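You operate a simulated robot arm through the tools that you are given. There is no shell and no other tool. Be economical: measure what you need, move in short steps, check, and stop when the job is done.

The job below is to be done with a simulated two-armed robot. You get a single attempt, and the scene is never put back.

## Task
Get the yellow cup from the drawer and pump in two shots each of resin and hardener.
Fine: pump on the cup mat and leave the cup there; shut the drawer.
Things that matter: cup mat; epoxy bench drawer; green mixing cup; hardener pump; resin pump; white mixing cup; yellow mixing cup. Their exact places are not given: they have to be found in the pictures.

Only the result counts: the job must be done as asked and must still hold three seconds after the hand-in. Knocking over, shifting, dropping, spilling or breaking anything else fails it.

## Robot
Two 7-joint arms with fingered hands on one trunk, on a base that drives. Base frame: it is fixed to the floor where the robot stands at the start and does not move with it; the origin is under the middle of the robot, x ahead of it, y to its left, z up. Lengths are in mm, angles in degrees, forces in N, time in s.
The left shoulder is at the start at [31, 173, 1380], the right one opposite. With the tool pointing down near the work surface each hand reaches from about 100 to 620 mm from the robot's upright axis, wherever it stands, measured 20 degrees to its own side. Places, roughly: cup mat [400, 600, 900]; epoxy bench drawer [800, 100, 800]; hardener pump [500, 600, 1100]; resin pump [400, 600, 1100]. Payload 3.5 kg a hand.
Tool frame (each hand has its own): the origin (TCP) lies between the finger pads and is the grasp point; the fingertips stand 30 mm ahead of it; z points along the fingers, y is the line along which they close. Largest opening 104 mm; the body of the gripper starts 35 mm behind the TCP. The gripper is a hand of 3 fingers: y runs from the thumb to the fingers, the wrist lies at [-15, -104, -178] in the tool frame, and closing takes about 1.5 s.
Orientation is that of the tool frame in the base frame, as a unit quaternion [x, y, z, w]. With the fingers straight down and the wrist toward the robot, the tool's x, y and z point along [0, 1, 0], [1, 0, 0] and [0, 0, -1] of the base frame.

## Interface
- The arms move only by the tool nudge_tool. It takes "left_deltas", "right_deltas" or both (then of equal length, played together; a hand with none holds still); each is one flat list of numbers, 6 for each row, row after row: the shift along the base's x, y, z in mm, then the turn, a rotation vector about the base's x, y, z in degrees. In form: [tx, ty, tz, ax, ay, az, tx, ty, tz, ax, ay, az, ...]. A call has 1 to 12 rows; each row shifts and turns the commanded pose from where the row before left it. "left_hand" and "right_hand" are, for a hand that has rows, the finger opening in mm, from 0 to 104, set as the call begins (left out, the last holds). Each row takes 0.2 s and may step no farther than 50 mm and 8.6 degrees from the row before; otherwise, or with a gripper value out of range, the whole call is refused. Where a pose cannot be reached the arm comes as near as it can. A force on the tool above 90 N (or 10 N above the force at the start of the call, whichever is more), or a blocked arm, ends the call early, and 0.2 s more pass. The fingers move at their own pace (about 72 mm/s each) and stop on an object; they squeeze with about 23 N. The grip force told is the motor's: it shows also when the fingers shut on nothing. Time passes only in rows, and 0.2 s behind the last, so rows that do not move let the fingers close. It gives the time, the measured TCP pose, the force on the tool (base axes), the opening and the grip force at its end, in the units of the frame above (readings bear some noise), with the torque about the TCP (base axes, N m) and any sound that the robot's microphone picked up.
- Cameras (640 x 400 px; columns grow to the right, rows downward): "scene" is now at [97, 45.3, 1545.1]; the picture's right is [0.51, -0.86, 0.00], its down [-0.57, -0.34, -0.75] and it looks along [0.64, 0.38, -0.67] (base axes); focal length 218 px, centre (320, 200). "left" rides on the left gripper at [-64, -94, -117] in its tool frame; the picture's right is [-0.72, -0.33, 0.61], its down [0.64, -0.65, 0.40] and it looks along [0.27, 0.68, 0.68] (tool axes); focal length 238 px, centre (320, 200). "right" rides on the right gripper at [64, -94, -117] in its tool frame; the picture's right is [-0.72, 0.33, -0.61], its down [-0.64, -0.65, 0.40] and it looks along [-0.27, 0.68, 0.68] (tool axes); focal length 238 px, centre (320, 200).
- camera(camera): a new picture of that camera. No time passes.
- slide_trunk(by): slides the trunk up (or, below 0, down) by that many mm; the arms and the scene camera ride with it, the base frame stays. It gives what a move gives, with no picture.
- steer(legs): drives the robot by 1 to 6 legs, each [ahead, left, turn to the left] in mm, mm and degrees, along the robot's own axes; the way and the turn of a leg run together, so that a leg with both is an arc; at most 1500 mm and 180 degrees a leg. The arms and the cameras ride along, it lands a little off, and it stops where it bumps. It gives what a move gives.
- hand_shape(shape, hand): the hand has 3 fingers and takes this shape, open, in about a second: jaw (thumb against the fingers, like two jaws); tri (thumb and two fingers); tip (a fingertip pinch); poke (one finger out to press); point (the index stretched); flat (the hand flat); cup (the hand cupped); fist (a fist). The gripper value then closes the fingers along that shape, each until it touches; the sizes above hold for jaw. It gives what a move gives, with no picture.
- aim_head(pan, tilt): turns the head with the scene camera to pan (to the left, within 86 degrees either way) and tilt (down, from -29 to 69), counted from straight ahead of the robot. It gives what a move gives.
- point_at(camera, pixels): for up to 12 pixels [column, row] of the newest picture of that camera ("zoom" is the newest enlarged one), the place [x, y, z] in the base frame of the surface seen there, good to about 2 mm. No time passes.
- inspect(camera, box): a new picture of the part [left, top, right, bottom] of that camera's present view, enlarged. No time passes.
- sign_off(): hands the job in; it is judged then, once.

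Keep the steps short. Do not move on a guess: measure, check each grasp and each placing, and mend mistakes. In all there are 80 turns and 78 pictures (those below and enlarged ones count). Leave the grippers open and the arms clear of the work at the hand-in unless told otherwise, and finish with a single line.

The tools are called after "Call:" as a command line: name --argument value ..., lists and objects as JSON in quotes. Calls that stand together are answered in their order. nudge_tool: Moves the arms, as the interface text tells. Its arguments: {"type":"object","properties":{"left_deltas":{"type":"array"},"left_hand":{"type":"number"},"right_deltas":{"type":"array"},"right_hand":{"type":"number"}},"required":[]} The other tools are called the same way: slide_trunk (by) slides the trunk up or down; hand_shape (shape, hand) gives the hand a shape; steer (legs) drives the base; aim_head (pan, tilt) turns the head that bears the scene camera; camera (camera) takes a picture; point_at (camera, pixels) gives the place of the surface under pixels of a picture; inspect (camera, box) takes an enlarged picture of a part of a camera's view; sign_off () hands the job in.

At the start:

```text
time: 0.0
left_position: [377.4, 446.6, 1374.4]
left_orientation: [0.707, 0.707, -0.001, 0.001]
left_wrist_force: [-0.1, -0.4, 0.4]
left_wrist_torque: [0.05, -0.01, -0.01]
left_finger_gap: 103.6
left_finger_force: 0.0
left_shape: jaw
right_position: [404.3, 70.6, 1361.8]
right_orientation: [0.708, 0.706, 0.0, 0.0]
right_wrist_force: [0.8, 0.5, -0.3]
right_wrist_torque: [-0.03, 0.02, -0.01]
right_finger_gap: 103.7
right_finger_force: 0.1
right_shape: jaw
trunk travel left (down, up): [-475.0, 279.0]
robot x, y, heading: [1.3, 3.4, 0.4]
head pan, tilt: [30.6, 41.7]
```

scene: 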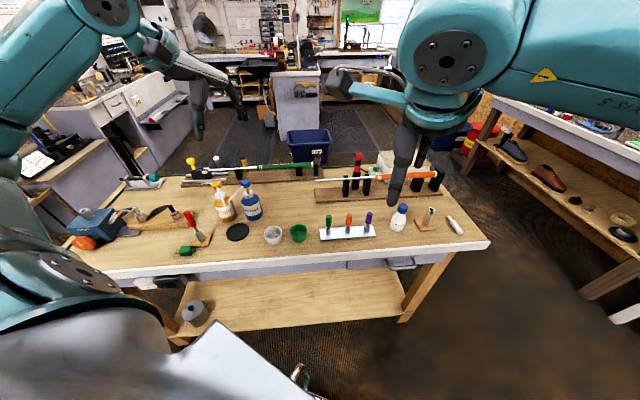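
right: 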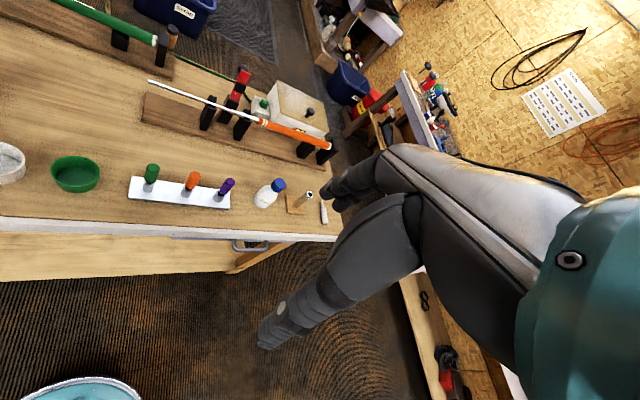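
left: 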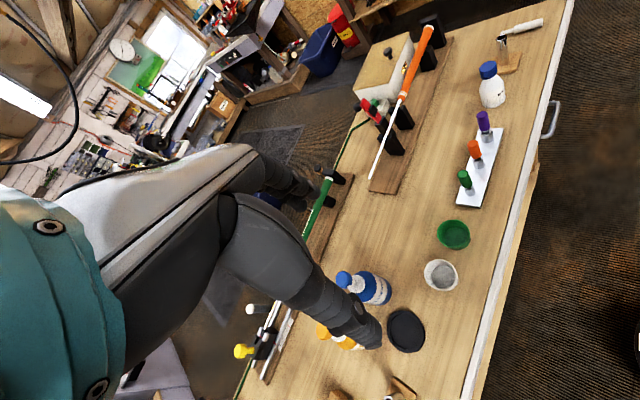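

I see the bench, pumps around (230,205), a dark mat (237,232), the cups, and a drawer handle near (400,263). I'll enlarge and measure.

Call:
inspect --camera "scene" --box '[140, 160, 340, 285]'

Call:
point_at --camera "scene" --pixels '[[237, 232], [273, 235], [299, 233], [400, 264], [388, 264], [412, 264], [100, 270], [485, 243], [250, 212], [225, 212], [246, 184], [215, 184]]'

Call:
inspect --camera "scene" --box '[340, 220, 500, 320]'

```text
3.20 times, centred on (240, 222) of scene
```

zoom: 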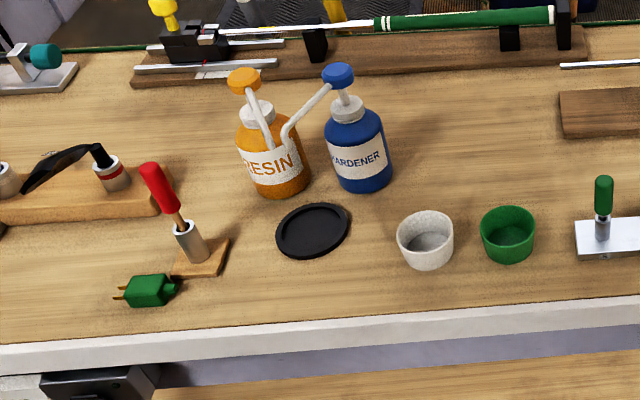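

```text
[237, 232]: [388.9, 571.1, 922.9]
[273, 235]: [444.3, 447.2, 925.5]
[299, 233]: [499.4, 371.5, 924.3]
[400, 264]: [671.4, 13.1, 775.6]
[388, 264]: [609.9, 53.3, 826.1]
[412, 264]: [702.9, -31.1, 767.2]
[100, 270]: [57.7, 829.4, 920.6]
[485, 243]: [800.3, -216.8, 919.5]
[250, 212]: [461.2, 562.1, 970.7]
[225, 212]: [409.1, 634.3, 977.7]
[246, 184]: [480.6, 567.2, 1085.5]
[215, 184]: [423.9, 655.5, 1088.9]
```

```text
4.00 times, centred on (420, 270) of scene
```

zoom: 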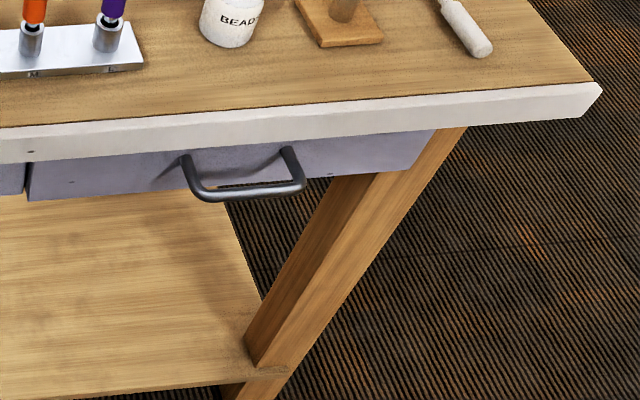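

I'll measure the handle bar and drawer front in the newest zoom.

Call:
point_at --camera "zoom" --pixels '[[205, 195], [250, 191], [297, 185], [188, 170], [290, 155], [100, 180], [360, 160], [27, 180], [425, 140], [10, 155], [400, 115], [240, 165]]'

Call:
inspect --camera "scene" --box '[120, 240, 360, 390]'

```text
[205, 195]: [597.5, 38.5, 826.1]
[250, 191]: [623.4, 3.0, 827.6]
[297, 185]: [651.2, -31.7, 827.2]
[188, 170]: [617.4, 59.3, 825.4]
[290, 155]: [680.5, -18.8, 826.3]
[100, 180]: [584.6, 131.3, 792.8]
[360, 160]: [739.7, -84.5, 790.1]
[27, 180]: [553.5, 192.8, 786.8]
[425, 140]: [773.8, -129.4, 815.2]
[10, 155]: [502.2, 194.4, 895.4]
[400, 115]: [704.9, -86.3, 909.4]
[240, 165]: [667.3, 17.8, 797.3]
```

```text
2.67 times, centred on (240, 315) of scene
```

zoom: 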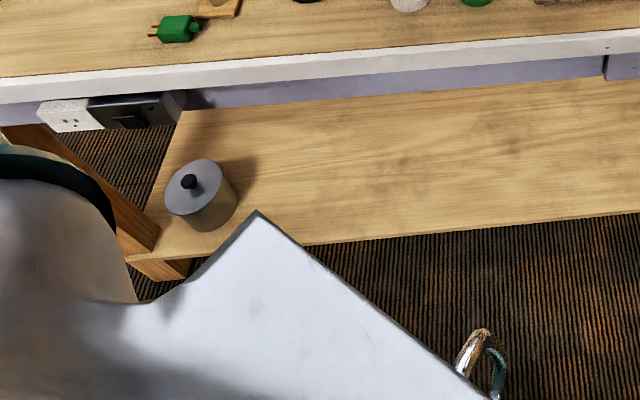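

The bench normal is about 35° to my left. Before turning I look down at my base and what's around it.

Call:
aim_head --pan 0 --tilt 65

Call:
camera --camera "scene"

```text
time: 1.0
left_position: [378.2, 447.3, 1374.0]
left_orientation: [0.707, 0.707, 0.0, 0.001]
left_wrist_force: [-0.1, -0.1, 0.2]
left_wrist_torque: [-0.03, 0.02, 0.03]
left_finger_gap: 103.6
left_finger_force: 0.1
left_shape: jaw
right_position: [404.1, 70.9, 1360.8]
right_orientation: [0.707, 0.707, -0.001, 0.001]
right_wrist_force: [-0.1, -0.4, 0.1]
right_wrist_torque: [-0.01, 0.03, 0.0]
right_finger_gap: 103.5
right_finger_force: 0.0
right_shape: jaw
trunk travel left (down, up): [-475.0, 279.0]
robot x, y, heading: [-0.7, 0.0, -0.0]
head pan, tilt: [0.0, 65.0]
```

```text
71 pictures are left
```

scene: 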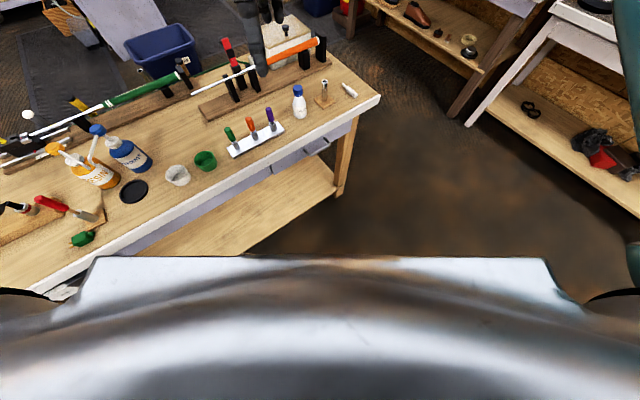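

Call:
point_at --camera "scene" --pixels '[[100, 262], [320, 262], [540, 265], [320, 330], [120, 180], [200, 250]]'

Call:
steer --legs '[[0, 0, 35.4]]'

Call:
aim_head --pan 0 --tilt 50

Call:
camera --camera "scene"

```text
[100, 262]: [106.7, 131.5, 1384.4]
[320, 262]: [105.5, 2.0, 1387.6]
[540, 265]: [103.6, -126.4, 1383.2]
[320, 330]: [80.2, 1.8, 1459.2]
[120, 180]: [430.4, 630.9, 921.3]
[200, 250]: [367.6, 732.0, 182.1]
```

```text
time: 3.1
left_position: [45.6, 583.7, 1374.5]
left_orientation: [0.457, 0.889, 0.0, 0.0]
left_wrist_force: [0.1, -0.3, -0.8]
left_wrist_torque: [0.0, -0.03, 0.01]
left_finger_gap: 103.6
left_finger_force: 0.0
left_shape: jaw
right_position: [286.6, 292.7, 1360.8]
right_orientation: [0.457, 0.89, 0.0, 0.0]
right_wrist_force: [0.0, 1.0, 0.2]
right_wrist_torque: [0.0, 0.01, -0.03]
right_finger_gap: 103.7
right_finger_force: 0.0
right_shape: jaw
trunk travel left (down, up): [-475.0, 279.0]
robot x, y, heading: [2.0, 1.7, 35.8]
head pan, tilt: [0.0, 65.0]
```

```text
time: 3.8
left_position: [46.4, 584.6, 1375.0]
left_orientation: [0.457, 0.889, 0.0, 0.0]
left_wrist_force: [-0.2, 0.5, -0.6]
left_wrist_torque: [-0.01, 0.02, -0.01]
left_finger_gap: 103.5
left_finger_force: 0.2
left_shape: jaw
right_position: [286.0, 293.5, 1360.6]
right_orientation: [0.457, 0.889, 0.0, 0.0]
right_wrist_force: [-0.1, -0.1, 0.3]
right_wrist_torque: [0.01, 0.0, 0.01]
right_finger_gap: 103.7
right_finger_force: 0.1
right_shape: jaw
trunk travel left (down, up): [-475.0, 279.0]
robot x, y, heading: [-0.6, 3.6, 35.4]
head pan, tilt: [0.0, 50.0]
```

```text
70 pictures are left
```

scene: 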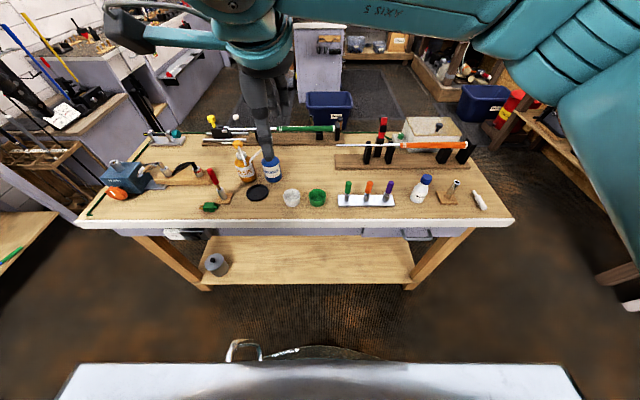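

Now squared to the bench (heading 35.4). I check the base front and shelf edge.

Call:
point_at --camera "scene" --pixels '[[320, 348], [240, 345], [290, 352], [320, 283], [210, 288], [420, 285], [420, 238], [320, 227], [415, 232]]'

Call:
inspect --camera "scene" --box '[200, 320, 380, 400]'

```text
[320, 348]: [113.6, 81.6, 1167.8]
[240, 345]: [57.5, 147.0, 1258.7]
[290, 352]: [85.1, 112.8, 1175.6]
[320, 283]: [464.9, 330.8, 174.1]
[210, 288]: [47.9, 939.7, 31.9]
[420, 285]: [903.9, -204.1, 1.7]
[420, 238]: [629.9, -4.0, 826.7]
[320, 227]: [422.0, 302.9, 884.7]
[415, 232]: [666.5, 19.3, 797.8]
```

```text
3.56 times, centred on (290, 360) of scene
```

zoom: 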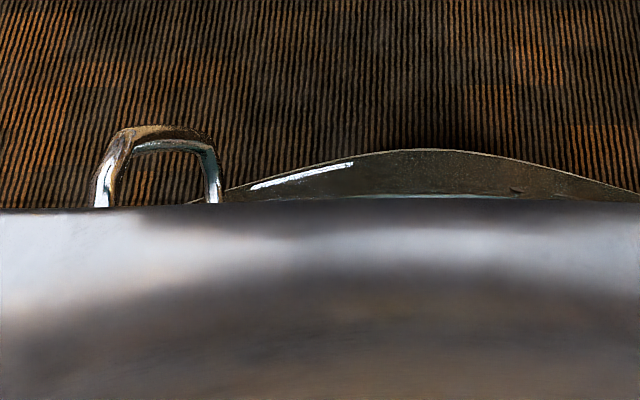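

Clear floor ahead. I back off 80 mm and go 200 mm right, so that the handle lies about 590 mm ahead, 157 mm right; then lower the trunk 200 mm (hands are in front of the bench, not above it).

Call:
steer --legs '[[-80, 0, 0], [0, -200, 0]]'

Call:
slide_trunk --by -200

Call:
aim_head --pan -10 --tilt 45

Call:
camera --camera "scene"

```text
time: 6.1
left_position: [99.0, 373.3, 1374.5]
left_orientation: [0.456, 0.89, 0.0, 0.0]
left_wrist_force: [-0.3, -0.8, -1.0]
left_wrist_torque: [0.01, 0.02, 0.02]
left_finger_gap: 103.5
left_finger_force: 0.0
left_shape: jaw
right_position: [339.5, 82.8, 1361.5]
right_orientation: [0.457, 0.89, 0.0, 0.0]
right_wrist_force: [-0.1, -1.2, 0.4]
right_wrist_torque: [-0.01, 0.0, 0.0]
right_finger_gap: 103.7
right_finger_force: 0.0
right_shape: jaw
trunk travel left (down, up): [-475.0, 279.0]
robot x, y, heading: [55.0, -210.3, 35.8]
head pan, tilt: [0.0, 50.0]
```

```text
time: 8.3
left_position: [97.7, 373.3, 1175.5]
left_orientation: [0.456, 0.89, 0.0, 0.0]
left_wrist_force: [-0.3, 0.1, -0.4]
left_wrist_torque: [0.02, 0.01, 0.01]
left_finger_gap: 103.6
left_finger_force: 0.0
left_shape: jaw
right_position: [338.6, 83.5, 1161.6]
right_orientation: [0.456, 0.89, 0.0, 0.001]
right_wrist_force: [-0.7, 0.3, -0.5]
right_wrist_torque: [0.0, 0.04, 0.0]
right_finger_gap: 103.3
right_finger_force: 0.1
right_shape: jaw
trunk travel left (down, up): [-275.0, 479.0]
robot x, y, heading: [56.0, -210.0, 35.7]
head pan, tilt: [0.0, 50.0]
```

```text
time: 9.0
left_position: [99.4, 373.2, 1174.8]
left_orientation: [0.456, 0.89, 0.0, -0.001]
left_wrist_force: [-0.8, 0.2, 0.5]
left_wrist_torque: [0.01, 0.0, 0.03]
left_finger_gap: 103.4
left_finger_force: 0.1
left_shape: jaw
right_position: [338.2, 83.6, 1160.9]
right_orientation: [0.456, 0.89, 0.0, 0.0]
right_wrist_force: [0.2, 0.3, 0.1]
right_wrist_torque: [0.0, 0.02, -0.01]
right_finger_gap: 103.6
right_finger_force: 0.0
right_shape: jaw
trunk travel left (down, up): [-275.0, 479.0]
robot x, y, heading: [50.7, -209.7, 35.8]
head pan, tilt: [-10.0, 45.0]
```

```text
68 pictures are left
```

scene: 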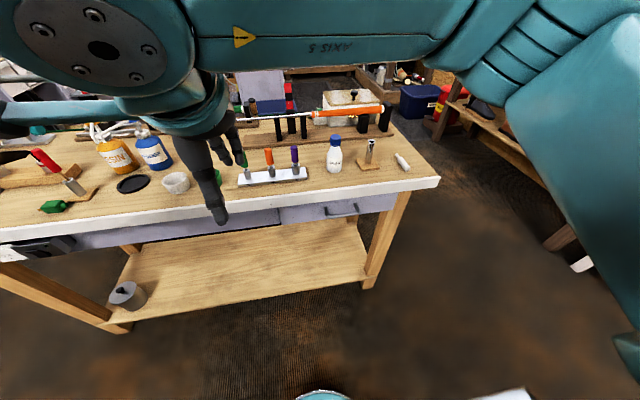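

Call:
inspect --camera "scene" --box '[280, 180, 420, 260]'

Call:
point_at --camera "zoom" --pixels '[[200, 150], [215, 166], [285, 158], [355, 150], [340, 118], [250, 130], [250, 105], [250, 70], [240, 162], [325, 153]]'

```text
4.57 times, centred on (350, 220) of scene
```

zoom: 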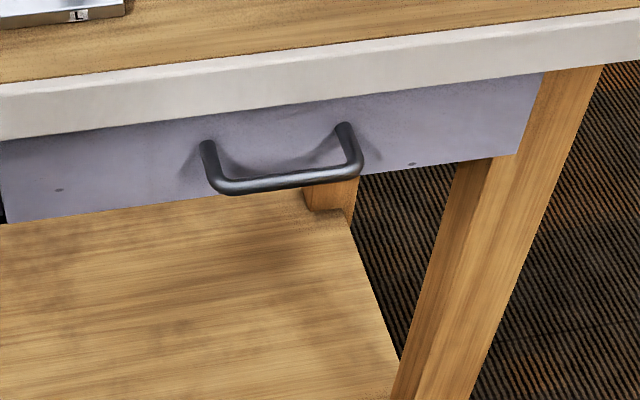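

```text
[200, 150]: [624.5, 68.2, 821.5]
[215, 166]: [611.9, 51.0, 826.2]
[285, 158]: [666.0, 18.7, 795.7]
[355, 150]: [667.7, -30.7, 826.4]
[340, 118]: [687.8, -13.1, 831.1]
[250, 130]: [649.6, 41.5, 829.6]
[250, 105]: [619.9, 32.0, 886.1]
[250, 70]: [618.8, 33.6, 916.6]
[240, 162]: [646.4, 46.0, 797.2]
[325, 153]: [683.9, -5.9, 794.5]
```

Bar centre ≈ (625, 4, 822), 42 mm proud of the drawer front. I lower the right hand in front of it and tip it to 30° below horizontal, opening 50 mm.

Call:
nudge_tool --right_deltas '[22, -16, -33, 3.85, -5.42, 0, 22, -16, -33, 3.85, -5.42, 0, 22, -16, -33, 3.85, -5.42, 0, 22, -16, -33, 3.85, -5.42, 0, 22, -16, -33, 3.85, -5.42, 0, 22, -16, -33, 3.85, -5.42, 0, 22, -16, -33, 3.85, -5.42, 0, 21, -16, -32, 3.85, -5.42, 0, 21, -17, -31, 3.85, -5.42, 0, 0, 0, 0, 0, 0, 0]' --right_hand 50

Call:
camera --camera "right"

Call:
inspect --camera "scene" --box '[220, 150, 460, 300]'

```text
time: 11.2
left_position: [98.2, 373.5, 1174.5]
left_orientation: [0.456, 0.89, 0.0, 0.001]
left_wrist_force: [-0.1, -0.3, 0.6]
left_wrist_torque: [-0.02, -0.01, -0.01]
left_finger_gap: 103.6
left_finger_force: 0.2
left_shape: jaw
right_position: [474.5, 64.1, 970.4]
right_orientation: [0.402, 0.772, 0.436, 0.229]
right_wrist_force: [0.4, -0.2, 0.3]
right_wrist_torque: [0.01, -0.02, -0.01]
right_finger_gap: 50.6
right_finger_force: 0.0
right_shape: jaw
right hand out of reach, approached as far as the arm can: row 7, 8, 9
trunk travel left (down, up): [-275.0, 479.0]
robot x, y, heading: [52.1, -209.0, 35.8]
head pan, tilt: [-10.0, 45.0]
```

```text
66 pictures are left
```

right: 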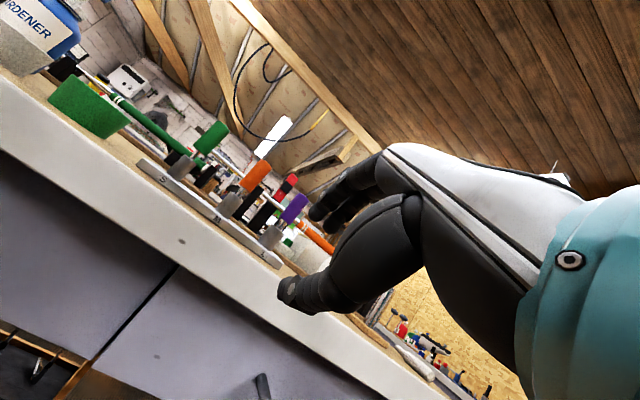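

```text
2.67 times, centred on (340, 225) of scene
```

zoom: 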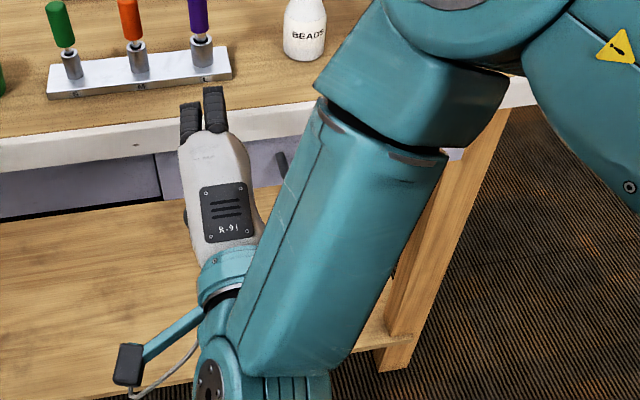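

The arm stopped short: TCP at s≈424 mm, z 970. I'll lower the trunk 150 mm (hand stays in front of the bench edge), then shift right.

Call:
slide_trunk --by -150

Call:
nudge_tool --right_deltas '[18, -31, 6, 0, 0, 0, 18, -31, 6, 0, 0, 0, 18, -31, 6, 0, 0, 0, 18, -31, 6, 0, 0, 0, 0, 0, 0, 0, 0, 0]'

```text
time: 12.9
left_position: [98.0, 372.5, 1024.3]
left_orientation: [0.456, 0.89, 0.001, 0.001]
left_wrist_force: [-0.4, 0.6, 0.4]
left_wrist_torque: [0.03, 0.05, 0.0]
left_finger_gap: 103.9
left_finger_force: 0.0
left_shape: jaw
right_position: [488.2, 73.8, 749.5]
right_orientation: [0.419, 0.806, 0.37, 0.197]
right_wrist_force: [0.7, 0.0, 0.5]
right_wrist_torque: [0.01, -0.05, 0.0]
right_finger_gap: 50.6
right_finger_force: 0.2
right_shape: jaw
trunk travel left (down, up): [-125.0, 629.0]
robot x, y, heading: [54.4, -211.3, 35.7]
head pan, tilt: [-10.0, 45.0]
```

```text
time: 14.1
left_position: [98.7, 373.3, 1023.1]
left_orientation: [0.456, 0.89, 0.0, 0.001]
left_wrist_force: [0.3, -0.4, 0.1]
left_wrist_torque: [-0.03, 0.0, -0.02]
left_finger_gap: 103.7
left_finger_force: 0.0
left_shape: jaw
right_position: [526.6, 22.5, 830.6]
right_orientation: [0.42, 0.806, 0.369, 0.196]
right_wrist_force: [-0.5, -0.1, 0.6]
right_wrist_torque: [-0.01, 0.0, -0.01]
right_finger_gap: 50.3
right_finger_force: 0.1
right_shape: jaw
right hand out of reach, approached as far as the arm can: row 1, 2, 3, 4
trunk travel left (down, up): [-125.0, 629.0]
robot x, y, heading: [47.7, -211.5, 35.6]
head pan, tilt: [-10.0, 45.0]
```

Wrist is too folded here (pitch only 49°). I back the base 150 mm so the arm can stretch, then reach forward to a pre-grasp point and finish the tilt.

Call:
steer --legs '[[-150, 0, 0]]'

Call:
nudge_tool --right_deltas '[39, 5, 9, 0, 0, 0, 39, 5, 9, 0, 0, 0, 38, 5, 9, 0, 0, 0, 38, 6, 9, 0, 0, 0, 0, 0, 0, 3.2, -4.5, 0, 0, 0, 0, 3.2, -4.5, 0, 0, 0, 0, 0, 0, 0]'

```text
time: 15.5
left_position: [-20.8, 286.7, 1024.7]
left_orientation: [0.456, 0.89, -0.001, 0.0]
left_wrist_force: [-0.2, 0.1, 0.4]
left_wrist_torque: [0.02, 0.01, -0.01]
left_finger_gap: 103.9
left_finger_force: 0.0
left_shape: jaw
right_position: [407.0, -62.5, 829.9]
right_orientation: [0.42, 0.806, 0.369, 0.195]
right_wrist_force: [0.1, 0.1, -0.9]
right_wrist_torque: [-0.04, 0.01, 0.04]
right_finger_gap: 50.4
right_finger_force: 0.0
right_shape: jaw
trunk travel left (down, up): [-125.0, 629.0]
robot x, y, heading: [-63.5, -296.7, 35.7]
head pan, tilt: [-10.0, 45.0]
```

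```text
time: 17.1
left_position: [-20.8, 288.3, 1024.9]
left_orientation: [0.457, 0.889, -0.001, 0.0]
left_wrist_force: [0.3, -0.7, -0.4]
left_wrist_torque: [0.0, -0.02, 0.0]
left_finger_gap: 103.3
left_finger_force: 0.1
left_shape: jaw
right_position: [481.2, 20.9, 921.3]
right_orientation: [0.403, 0.766, 0.443, 0.236]
right_wrist_force: [0.8, 0.1, 0.3]
right_wrist_torque: [0.01, 0.01, 0.01]
right_finger_gap: 50.3
right_finger_force: 0.0
right_shape: jaw
right hand out of reach, approached as far as the arm can: row 1, 2, 3, 4, 5, 6
trunk travel left (down, up): [-125.0, 629.0]
robot x, y, heading: [-67.0, -299.6, 35.8]
head pan, tilt: [-10.0, 45.0]
```

The commanded pose has probably run away from the measured one by accumulating. I steer the command back to the wanted pre-grasp (558,-44,867), pitch 60°, and read what results.

Call:
nudge_tool --right_deltas '[-13, 34, 15, -2.9, 4.0, 0, -13, 34, 15, -2.9, 4.0, 0, -13, 34, 15, 0, 0, 0, -13, 35, 15, 0, 0, 0, -14, 35, 15, 0, 0, 0, -14, 35, 15, 0, 0, 0, 0, 0, 0, 0, 0, 0]'

```text
time: 18.7
left_position: [-21.7, 287.7, 1024.1]
left_orientation: [0.456, 0.89, 0.001, 0.0]
left_wrist_force: [-0.2, -0.8, -0.3]
left_wrist_torque: [-0.02, 0.0, 0.02]
left_finger_gap: 103.6
left_finger_force: 0.0
left_shape: jaw
right_position: [400.3, 226.1, 1010.2]
right_orientation: [0.417, 0.802, 0.377, 0.201]
right_wrist_force: [0.0, -0.5, 0.2]
right_wrist_torque: [0.0, 0.02, 0.0]
right_finger_gap: 50.4
right_finger_force: 0.1
right_shape: jaw
trunk travel left (down, up): [-125.0, 629.0]
robot x, y, heading: [-67.2, -296.7, 35.6]
head pan, tilt: [-10.0, 45.0]
```

Deltas run from the measured pose, so the limits are real. I bring the hand to the region that was reachable (≈500 ahead, 84 right of me), pitch 45°, z 840, and will do the approach with the base.

Call:
nudge_tool --right_deltas '[-2, -38, -21, -2.9, 4.1, 0, -2, -38, -21, 0, 0, 0, -2, -38, -21, 0, 0, 0, -2, -38, -21, 0, 0, 0, -1, -38, -21, 0, 0, 0, -1, -38, -21, 0, 0, 0, -1, -37, -22, 0, 0, 0, -1, -37, -22, 0, 0, 0, 0, 0, 0, 0, 0, 0]' --right_hand 60

Call:
camera --camera "scene"

```text
time: 20.7
left_position: [-20.5, 287.5, 1024.4]
left_orientation: [0.456, 0.89, 0.001, 0.0]
left_wrist_force: [-0.2, -0.5, -0.7]
left_wrist_torque: [0.0, 0.0, -0.02]
left_finger_gap: 103.5
left_finger_force: 0.1
left_shape: jaw
right_position: [389.1, -76.5, 839.9]
right_orientation: [0.425, 0.818, 0.341, 0.182]
right_wrist_force: [-0.1, -0.4, 0.0]
right_wrist_torque: [0.01, 0.0, 0.0]
right_finger_gap: 59.5
right_finger_force: 0.0
right_shape: jaw
trunk travel left (down, up): [-125.0, 629.0]
robot x, y, heading: [-66.6, -294.5, 35.6]
head pan, tilt: [-10.0, 45.0]
```

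```text
64 pictures are left
```

scene: 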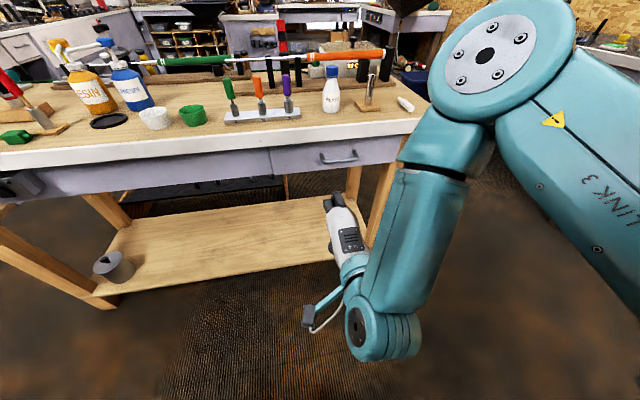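

Reached exactly. Now base: right 71, ahead 140; then 10 mm down, and look.

Call:
steer --legs '[[0, -71, 0], [140, 0, 0]]'

Call:
nudge_tool --right_deltas '[0, 0, -8, 0, 0, 0, 0, 0, 0, 0, 0, 0]'

Call:
inspect --camera "scene" --box '[260, 130, 420, 260]'

Call:
camera --camera "right"

```text
time: 22.6
left_position: [134.5, 310.8, 1025.4]
left_orientation: [0.456, 0.89, 0.001, 0.0]
left_wrist_force: [0.4, 0.5, 0.8]
left_wrist_torque: [-0.04, -0.03, 0.01]
left_finger_gap: 103.8
left_finger_force: 0.1
left_shape: jaw
right_position: [544.6, -52.7, 839.8]
right_orientation: [0.425, 0.818, 0.341, 0.183]
right_wrist_force: [1.5, 0.1, 0.0]
right_wrist_torque: [0.03, 0.0, -0.04]
right_finger_gap: 59.6
right_finger_force: 0.0
right_shape: jaw
trunk travel left (down, up): [-125.0, 629.0]
robot x, y, heading: [88.9, -271.1, 35.8]
head pan, tilt: [-10.0, 45.0]
```

```text
time: 23.2
left_position: [134.2, 310.5, 1023.5]
left_orientation: [0.456, 0.89, 0.0, 0.0]
left_wrist_force: [0.1, -1.2, 0.3]
left_wrist_torque: [-0.01, -0.03, 0.02]
left_finger_gap: 103.6
left_finger_force: 0.1
left_shape: jaw
right_position: [544.7, -53.8, 831.9]
right_orientation: [0.425, 0.818, 0.341, 0.182]
right_wrist_force: [0.1, -0.5, 0.5]
right_wrist_torque: [0.01, -0.02, 0.0]
right_finger_gap: 59.6
right_finger_force: 0.1
right_shape: jaw
trunk travel left (down, up): [-125.0, 629.0]
robot x, y, heading: [91.6, -270.2, 35.7]
head pan, tilt: [-10.0, 45.0]
```

```text
3.08 times, centred on (340, 195) of scene
```

zoom: 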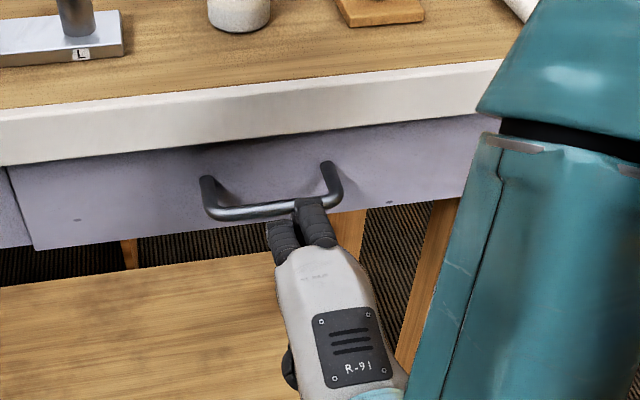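

```text
62 pictures are left
```

right: 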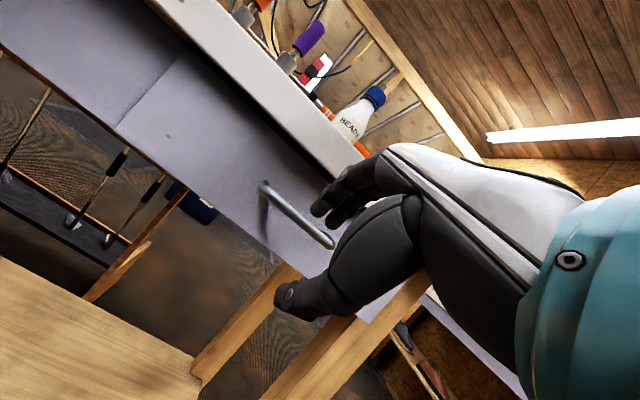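

TCP at s=413, centred on the handle. Ahead 85 mm with the base to straddle the bar.

Call:
steer --legs '[[85, 0, 0]]'

Call:
camera --camera "right"

Call:
inspect --camera "scene" --box '[260, 130, 420, 260]'

```text
time: 24.3
left_position: [203.2, 361.0, 1024.2]
left_orientation: [0.456, 0.89, -0.001, 0.0]
left_wrist_force: [0.4, -0.1, -0.2]
left_wrist_torque: [-0.01, 0.0, 0.01]
left_finger_gap: 103.7
left_finger_force: 0.1
left_shape: jaw
right_position: [612.0, -3.8, 829.4]
right_orientation: [0.426, 0.82, 0.336, 0.181]
right_wrist_force: [-4.1, -2.9, -31.0]
right_wrist_torque: [-0.05, 0.61, -0.09]
right_finger_gap: 51.7
right_finger_force: 0.1
right_shape: jaw
trunk travel left (down, up): [-125.0, 629.0]
robot x, y, heading: [158.0, -222.8, 35.7]
head pan, tilt: [-10.0, 45.0]
```

```text
61 pictures are left
```

right: 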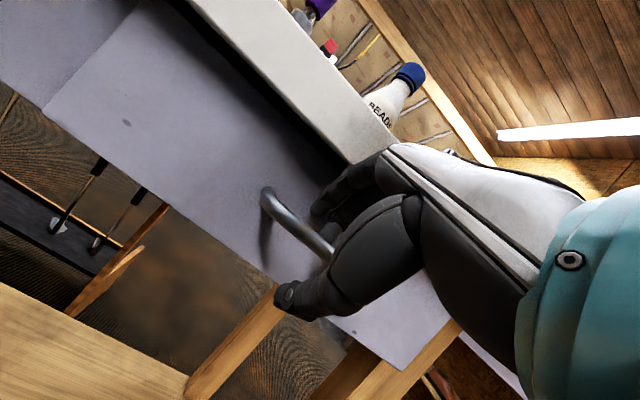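

```text
3.08 times, centred on (340, 195) of scene
```

zoom: 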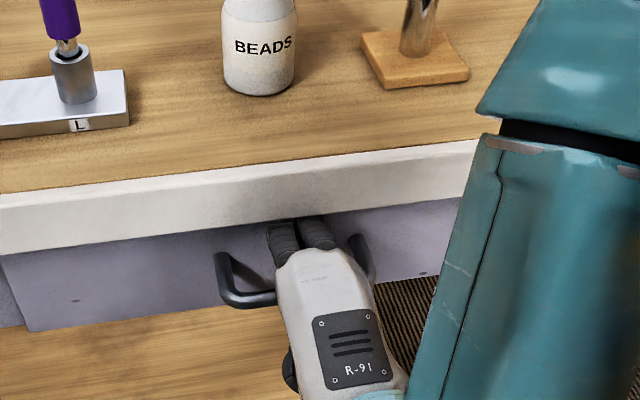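

Fingers straddle the bar (thumb below, fingers above, slight touch on the table underside, 31 N down). I close on the bar.

Call:
nudge_tool --right_deltas '[0, 0, 0, 0, 0, 0, 0, 0, 0, 0, 0, 0, 0, 0, 0, 0, 0, 0, 0, 0, 0, 0, 0, 0, 0, 0, 0, 0, 0, 0, 0, 0, 0, 0, 0, 0]' --right_hand 0

Call:
camera --camera "right"

```text
time: 25.7
left_position: [201.9, 360.1, 1023.7]
left_orientation: [0.456, 0.89, 0.0, 0.0]
left_wrist_force: [1.2, 0.4, -0.1]
left_wrist_torque: [-0.01, -0.01, 0.0]
left_finger_gap: 103.6
left_finger_force: 0.0
left_shape: jaw
right_position: [611.5, -4.5, 829.4]
right_orientation: [0.425, 0.82, 0.337, 0.181]
right_wrist_force: [1.3, 0.9, -7.5]
right_wrist_torque: [-0.02, 0.1, 0.0]
right_finger_gap: 6.6
right_finger_force: 22.2
right_shape: jaw
trunk travel left (down, up): [-125.0, 629.0]
robot x, y, heading: [154.3, -223.8, 35.8]
head pan, tilt: [-10.0, 45.0]
```

```text
59 pictures are left
```

right: 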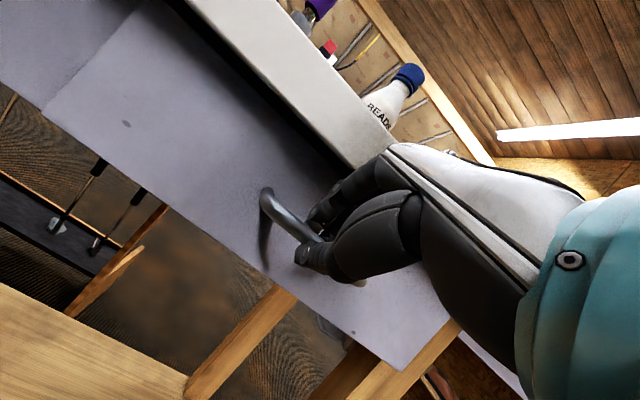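

Gripped (gap 6.6 mm, 22 N). Pull by driving back 120 mm.

Call:
steer --legs '[[-120, 0, 0]]'

Call:
camera --camera "scene"

```text
time: 27.0
left_position: [105.9, 291.2, 1023.5]
left_orientation: [0.456, 0.89, -0.001, 0.0]
left_wrist_force: [0.1, 0.2, 0.1]
left_wrist_torque: [-0.03, -0.01, -0.01]
left_finger_gap: 103.6
left_finger_force: 0.1
left_shape: jaw
right_position: [515.8, -73.1, 830.0]
right_orientation: [0.425, 0.821, 0.337, 0.181]
right_wrist_force: [0.3, -0.8, -8.6]
right_wrist_torque: [-0.08, 0.13, -0.04]
right_finger_gap: 5.4
right_finger_force: 21.9
right_shape: jaw
trunk travel left (down, up): [-125.0, 629.0]
robot x, y, heading: [61.0, -295.2, 35.7]
head pan, tilt: [-10.0, 45.0]
```

```text
58 pictures are left
```

scene: 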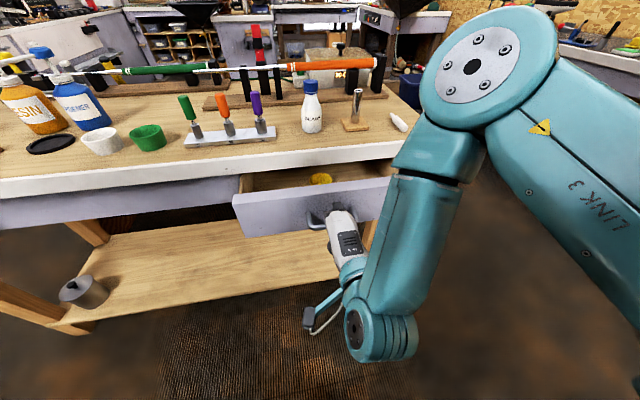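

The drawer opens and a yellow cup shows at (320,178). Pull another 120 mm.

Call:
steer --legs '[[-120, 0, 0]]'

Call:
camera --camera "scene"

```text
time: 28.2
left_position: [7.9, 218.1, 1023.7]
left_orientation: [0.455, 0.891, -0.001, 0.0]
left_wrist_force: [0.2, 0.0, -0.1]
left_wrist_torque: [-0.02, -0.02, -0.03]
left_finger_gap: 103.7
left_finger_force: 0.0
left_shape: jaw
right_position: [417.5, -144.6, 830.0]
right_orientation: [0.425, 0.821, 0.335, 0.181]
right_wrist_force: [3.4, -2.0, -10.9]
right_wrist_torque: [-0.12, 0.08, -0.09]
right_finger_gap: 5.5
right_finger_force: 22.8
right_shape: jaw
trunk travel left (down, up): [-125.0, 629.0]
robot x, y, heading: [-38.5, -366.6, 35.8]
head pan, tilt: [-10.0, 45.0]
```

```text
57 pictures are left
```

scene: 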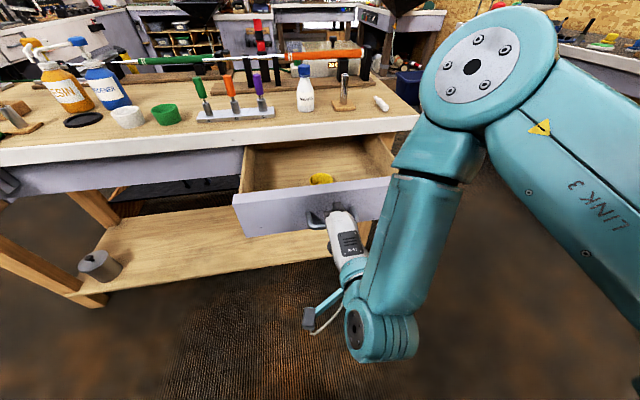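

The drawer is 240 mm out. Measure the cup and drawer rim.

Call:
inspect --camera "scene" --box '[230, 130, 410, 240]'

Call:
point_at --camera "zoom" --pixels '[[295, 160], [345, 160], [318, 150], [320, 170], [320, 185], [320, 195], [320, 205], [250, 140], [320, 90], [150, 225], [60, 230]]'

```text
3.56 times, centred on (320, 185) of scene
```

zoom: 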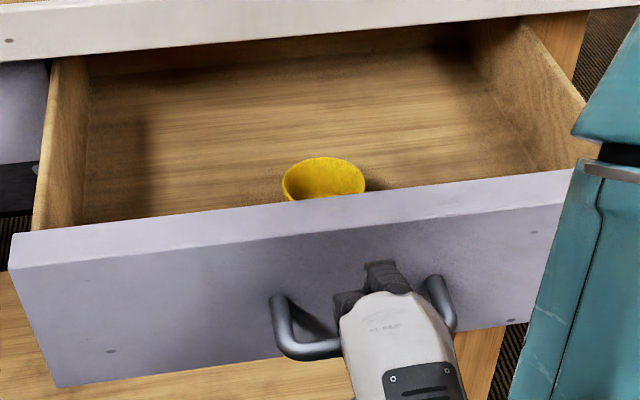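

```text
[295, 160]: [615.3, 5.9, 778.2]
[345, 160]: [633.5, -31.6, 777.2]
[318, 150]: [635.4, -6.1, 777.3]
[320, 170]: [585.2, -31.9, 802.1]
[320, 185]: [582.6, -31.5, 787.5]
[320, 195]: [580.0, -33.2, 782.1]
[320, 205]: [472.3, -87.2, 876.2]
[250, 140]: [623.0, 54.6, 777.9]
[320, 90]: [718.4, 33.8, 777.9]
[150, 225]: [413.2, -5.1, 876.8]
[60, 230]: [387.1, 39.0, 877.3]
```

I release the handle and withdraw along the finger axis, then raise the trunk for a better view into the drawer.

Call:
nudge_tool --right_deltas '[0, 0, 0, 0, 0, 0, 0, 0, 0, 0, 0, 0, 0, 0, 0, 0, 0, 0, 0, 0, 0, 0, 0, 0, -14, -10, 18, 0, 0, 0, -14, -10, 18, 0, 0, 0, -14, -10, 18, 0, 0, 0, -14, -10, 18, 0, 0, 0, -14, -10, 18, 0, 0, 0, -14, -10, 18, 0, 0, 0]' --right_hand 80

Call:
inspect --camera "scene" --box '[200, 130, 440, 280]'

```text
time: 30.3
left_position: [6.4, 218.7, 1024.1]
left_orientation: [0.455, 0.89, 0.001, 0.001]
left_wrist_force: [0.9, 0.1, -0.3]
left_wrist_torque: [0.02, 0.02, 0.01]
left_finger_gap: 103.6
left_finger_force: 0.0
left_shape: jaw
right_position: [394.7, -163.4, 886.1]
right_orientation: [0.439, 0.797, 0.316, 0.269]
right_wrist_force: [-1.4, 0.4, 0.1]
right_wrist_torque: [0.03, 0.01, 0.03]
right_finger_gap: 80.2
right_finger_force: 0.2
right_shape: jaw
right hand out of reach, approached as far as the arm can: row 6, 7, 8, 9, 10
trunk travel left (down, up): [-125.0, 629.0]
robot x, y, heading: [-38.0, -364.9, 36.1]
head pan, tilt: [-10.0, 45.0]
stopped in row 10 (right hand): the arm was blocked; the commanded pose is now the measured one
```

```text
2.67 times, centred on (320, 205) of scene
```

zoom: 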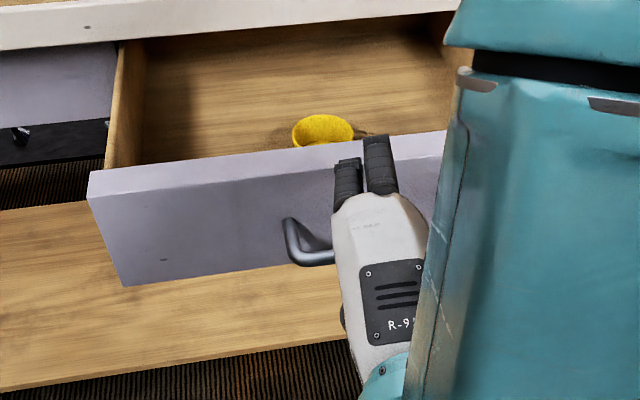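

The arm hit its limit, but the hand is clear in front of the bar (bar s≈272, thumb tip ≈220). Back off with the base 120 mm, then raise the trunk.

Call:
steer --legs '[[-120, 0, 0]]'

Call:
slide_trunk --by 350

Call:
aim_head --pan 0 --tilt 45

Call:
camera --camera "scene"

```text
time: 31.6
left_position: [-50.6, 178.7, 1026.0]
left_orientation: [0.453, 0.891, -0.001, 0.0]
left_wrist_force: [0.6, 0.3, 0.2]
left_wrist_torque: [0.02, 0.0, 0.0]
left_finger_gap: 103.8
left_finger_force: 0.1
left_shape: jaw
right_position: [338.6, -203.5, 886.2]
right_orientation: [0.439, 0.797, 0.316, 0.269]
right_wrist_force: [0.1, 0.6, 0.2]
right_wrist_torque: [0.0, 0.0, -0.03]
right_finger_gap: 79.8
right_finger_force: 0.1
right_shape: jaw
trunk travel left (down, up): [-125.0, 629.0]
robot x, y, heading: [-92.7, -401.8, 36.1]
head pan, tilt: [-10.0, 45.0]
```

```text
time: 35.0
left_position: [-49.4, 180.4, 1374.8]
left_orientation: [0.454, 0.891, -0.001, 0.0]
left_wrist_force: [-0.7, -0.2, -0.4]
left_wrist_torque: [0.02, 0.03, 0.01]
left_finger_gap: 103.8
left_finger_force: 0.0
left_shape: jaw
right_position: [338.8, -202.4, 1235.8]
right_orientation: [0.438, 0.797, 0.316, 0.268]
right_wrist_force: [0.1, 0.9, -1.4]
right_wrist_torque: [0.01, 0.03, 0.02]
right_finger_gap: 79.7
right_finger_force: 0.1
right_shape: jaw
trunk travel left (down, up): [-475.0, 279.0]
robot x, y, heading: [-94.3, -408.7, 36.0]
head pan, tilt: [-10.0, 45.0]
```

```text
time: 35.7
left_position: [-49.7, 179.9, 1375.6]
left_orientation: [0.455, 0.891, 0.0, 0.0]
left_wrist_force: [-0.5, 0.3, -0.2]
left_wrist_torque: [-0.02, -0.04, 0.01]
left_finger_gap: 103.7
left_finger_force: 0.1
left_shape: jaw
right_position: [338.3, -202.8, 1235.9]
right_orientation: [0.439, 0.798, 0.316, 0.268]
right_wrist_force: [-0.2, 0.0, -0.5]
right_wrist_torque: [0.01, -0.01, 0.03]
right_finger_gap: 79.7
right_finger_force: 0.1
right_shape: jaw
trunk travel left (down, up): [-475.0, 279.0]
robot x, y, heading: [-87.7, -408.0, 36.2]
head pan, tilt: [0.0, 45.0]
```

```text
54 pictures are left
```

scene: 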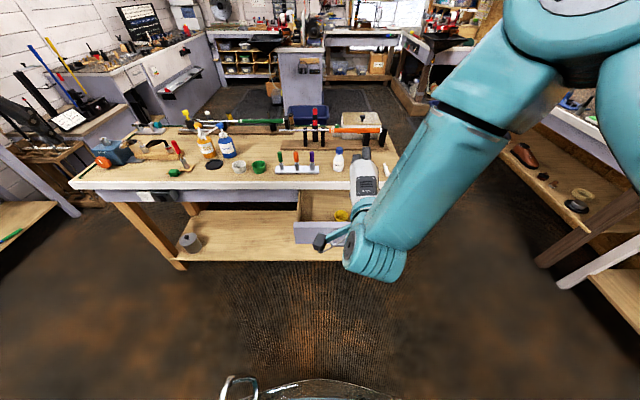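

Note the base backed only ~67 mm (touching something behind), so I won't back further. I untilt the right hand and move it aside to the right; then drive ahead/right so the left hand serves the drawer.

Call:
nudge_tool --right_deltas '[6, -37, 10, -4.4, 6.1, 0, 6, -37, 10, -4.4, 6.1, 0, 6, -37, 10, -4.4, 6.1, 0, 6, -37, 10, -4.4, 6.1, 0, 5, -37, 10, -4.4, 6.1, 0, 5, -36, 10, -4.4, 6.1, 0, 0, 0, 0, 0, 0, 0]'

Call:
steer --legs '[[0, -190, 0], [290, 0, -0.6]]'

Call:
camera --camera "scene"

```text
time: 37.3
left_position: [-49.9, 181.6, 1373.7]
left_orientation: [0.454, 0.891, 0.0, 0.0]
left_wrist_force: [-0.9, -0.6, -0.6]
left_wrist_torque: [-0.02, 0.01, -0.03]
left_finger_gap: 103.6
left_finger_force: 0.1
left_shape: jaw
right_position: [380.1, -410.1, 1298.7]
right_orientation: [0.443, 0.891, -0.023, 0.098]
right_wrist_force: [0.3, 1.2, 0.5]
right_wrist_torque: [0.0, -0.02, 0.0]
right_finger_gap: 79.8
right_finger_force: 0.0
right_shape: jaw
right hand out of reach, approached as far as the arm can: row 3, 4
trunk travel left (down, up): [-475.0, 279.0]
robot x, y, heading: [-88.6, -404.2, 35.9]
head pan, tilt: [0.0, 45.0]
```

```text
time: 38.5
left_position: [-45.4, 178.7, 1373.6]
left_orientation: [0.455, 0.89, 0.0, 0.0]
left_wrist_force: [0.3, -0.2, -0.2]
left_wrist_torque: [-0.01, -0.01, -0.01]
left_finger_gap: 103.6
left_finger_force: 0.1
left_shape: jaw
right_position: [381.1, -413.8, 1297.7]
right_orientation: [0.444, 0.89, -0.024, 0.099]
right_wrist_force: [-0.6, -0.2, -0.8]
right_wrist_torque: [0.01, 0.0, 0.01]
right_finger_gap: 79.9
right_finger_force: 0.1
right_shape: jaw
trunk travel left (down, up): [-475.0, 279.0]
robot x, y, heading: [-92.3, -404.0, 35.6]
head pan, tilt: [0.0, 45.0]
stopped in leg 1: the robot was blocked; the commanded pose is now the measured one
```

```text
53 pictures are left
```

scene: 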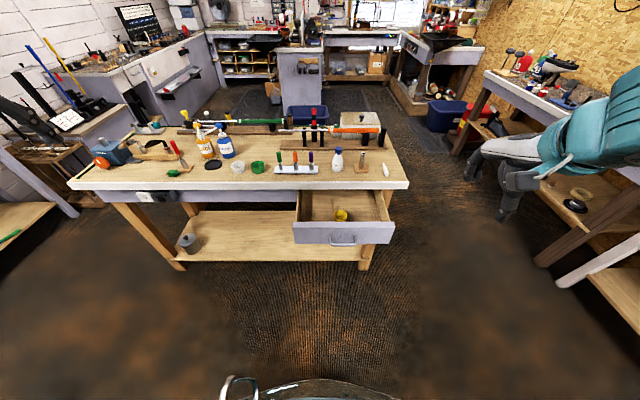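

Blocked when sliding right from here; the drawer is clear. I go ahead 200 first, then right.

Call:
steer --legs '[[200, 0, 0]]'

Call:
steer --legs '[[0, -150, 0]]'

Call:
camera --camera "scene"

```text
time: 39.6
left_position: [-38.7, 183.8, 1373.8]
left_orientation: [0.455, 0.891, 0.0, -0.001]
left_wrist_force: [-0.1, -0.2, -0.2]
left_wrist_torque: [-0.01, 0.04, 0.0]
left_finger_gap: 103.8
left_finger_force: 0.2
left_shape: jaw
right_position: [388.7, -407.5, 1297.6]
right_orientation: [0.445, 0.89, -0.025, 0.098]
right_wrist_force: [0.0, 1.0, 0.4]
right_wrist_torque: [0.0, 0.05, 0.0]
right_finger_gap: 79.8
right_finger_force: 0.1
right_shape: jaw
trunk travel left (down, up): [-475.0, 279.0]
robot x, y, heading: [-82.8, -398.9, 35.8]
head pan, tilt: [0.0, 45.0]
stopped in leg 1: the robot was blocked; the commanded pose is now the measured one
```

```text
time: 41.0
left_position: [44.5, 66.3, 1374.9]
left_orientation: [0.457, 0.89, 0.0, 0.001]
left_wrist_force: [0.4, -0.4, 0.3]
left_wrist_torque: [0.0, -0.03, -0.03]
left_finger_gap: 103.5
left_finger_force: 0.0
left_shape: jaw
right_position: [470.8, -528.3, 1298.6]
right_orientation: [0.445, 0.889, -0.025, 0.1]
right_wrist_force: [-0.2, -0.8, 0.4]
right_wrist_torque: [0.01, -0.04, -0.01]
right_finger_gap: 79.7
right_finger_force: 0.0
right_shape: jaw
trunk travel left (down, up): [-475.0, 279.0]
robot x, y, heading: [-0.3, -519.6, 35.5]
head pan, tilt: [0.0, 45.0]
```

```text
52 pictures are left
```

scene: 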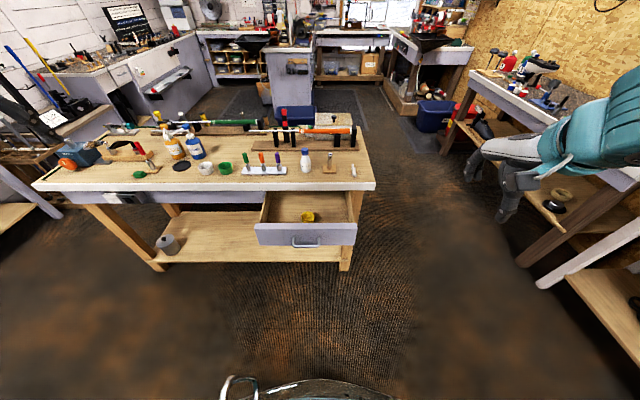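

It moved right. Try ahead again in a short leg.

Call:
steer --legs '[[0, -60, 0], [150, 0, 0]]'

Call:
point_at --camera "scene" --pixels '[[308, 216], [302, 217], [314, 216], [308, 213], [308, 220], [290, 228], [340, 226], [305, 245]]'

```text
time: 43.0
left_position: [204.2, 104.4, 1374.5]
left_orientation: [0.455, 0.89, 0.0, 0.0]
left_wrist_force: [0.7, 0.2, -0.1]
left_wrist_torque: [0.0, 0.01, 0.0]
left_finger_gap: 103.5
left_finger_force: 0.1
left_shape: jaw
right_position: [631.2, -487.8, 1298.3]
right_orientation: [0.444, 0.89, -0.023, 0.099]
right_wrist_force: [0.0, -1.0, -0.1]
right_wrist_torque: [0.01, -0.02, 0.0]
right_finger_gap: 80.0
right_finger_force: 0.1
right_shape: jaw
trunk travel left (down, up): [-475.0, 279.0]
robot x, y, heading: [158.2, -479.4, 35.9]
head pan, tilt: [0.0, 45.0]
```

```text
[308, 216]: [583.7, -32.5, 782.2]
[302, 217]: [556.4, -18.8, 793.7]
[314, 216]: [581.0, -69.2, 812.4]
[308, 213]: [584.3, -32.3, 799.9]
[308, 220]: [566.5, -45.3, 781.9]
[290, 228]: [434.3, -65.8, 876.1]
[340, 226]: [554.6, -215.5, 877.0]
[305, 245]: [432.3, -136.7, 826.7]
```

Now ahead 120 more, then view the cup from above.

Call:
steer --legs '[[120, 0, 0]]'

Call:
aim_head --pan 10 --tilt 60

Call:
camera --camera "scene"

```text
time: 44.2
left_position: [296.8, 174.7, 1375.0]
left_orientation: [0.454, 0.891, 0.0, 0.001]
left_wrist_force: [0.4, 0.2, 0.2]
left_wrist_torque: [-0.01, 0.01, 0.0]
left_finger_gap: 103.9
left_finger_force: 0.2
left_shape: jaw
right_position: [725.3, -417.1, 1298.9]
right_orientation: [0.443, 0.891, -0.023, 0.099]
right_wrist_force: [-0.3, 1.0, -0.3]
right_wrist_torque: [-0.01, 0.0, 0.0]
right_finger_gap: 79.7
right_finger_force: 0.1
right_shape: jaw
trunk travel left (down, up): [-475.0, 279.0]
robot x, y, heading: [256.3, -410.6, 35.9]
head pan, tilt: [0.0, 45.0]
```

```text
time: 45.0
left_position: [296.5, 172.6, 1375.3]
left_orientation: [0.455, 0.891, 0.0, 0.0]
left_wrist_force: [-0.4, -0.2, -0.3]
left_wrist_torque: [-0.02, -0.01, -0.02]
left_finger_gap: 103.7
left_finger_force: 0.1
left_shape: jaw
right_position: [726.1, -417.9, 1297.9]
right_orientation: [0.443, 0.891, -0.024, 0.099]
right_wrist_force: [0.7, 0.4, 0.4]
right_wrist_torque: [-0.02, 0.03, -0.01]
right_finger_gap: 79.8
right_finger_force: 0.1
right_shape: jaw
trunk travel left (down, up): [-475.0, 279.0]
robot x, y, heading: [255.2, -409.8, 35.7]
head pan, tilt: [10.0, 60.0]
```

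```text
51 pictures are left
```

scene: 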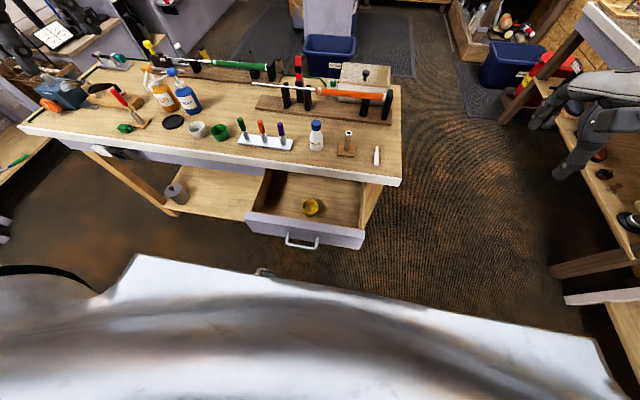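

Call:
inspect --camera "scene" --box '[260, 170, 380, 250]'

Call:
point_at --camera "zoom" --pixels '[[272, 155], [270, 187], [273, 218], [233, 186], [312, 194], [272, 236], [235, 215], [306, 220], [200, 180], [350, 200], [200, 240]]'

```text
5.00 times, centred on (320, 210) of scene
```

zoom: 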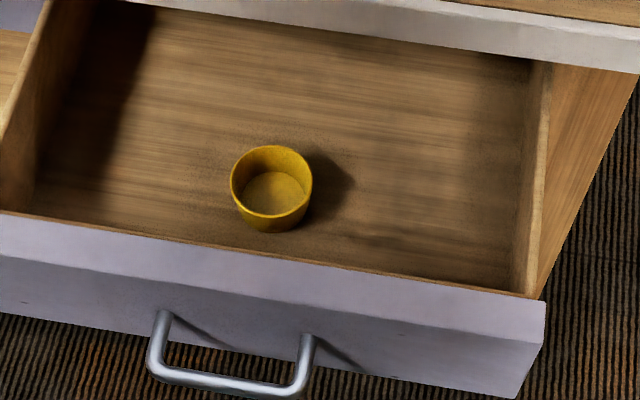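

```text
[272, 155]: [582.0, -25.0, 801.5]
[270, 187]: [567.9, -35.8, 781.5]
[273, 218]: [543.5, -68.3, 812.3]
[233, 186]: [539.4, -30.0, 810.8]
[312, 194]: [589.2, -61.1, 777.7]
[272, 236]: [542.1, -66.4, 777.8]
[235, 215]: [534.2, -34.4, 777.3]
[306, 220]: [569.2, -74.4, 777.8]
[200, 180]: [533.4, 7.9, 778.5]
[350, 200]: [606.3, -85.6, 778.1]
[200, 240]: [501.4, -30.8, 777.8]
```

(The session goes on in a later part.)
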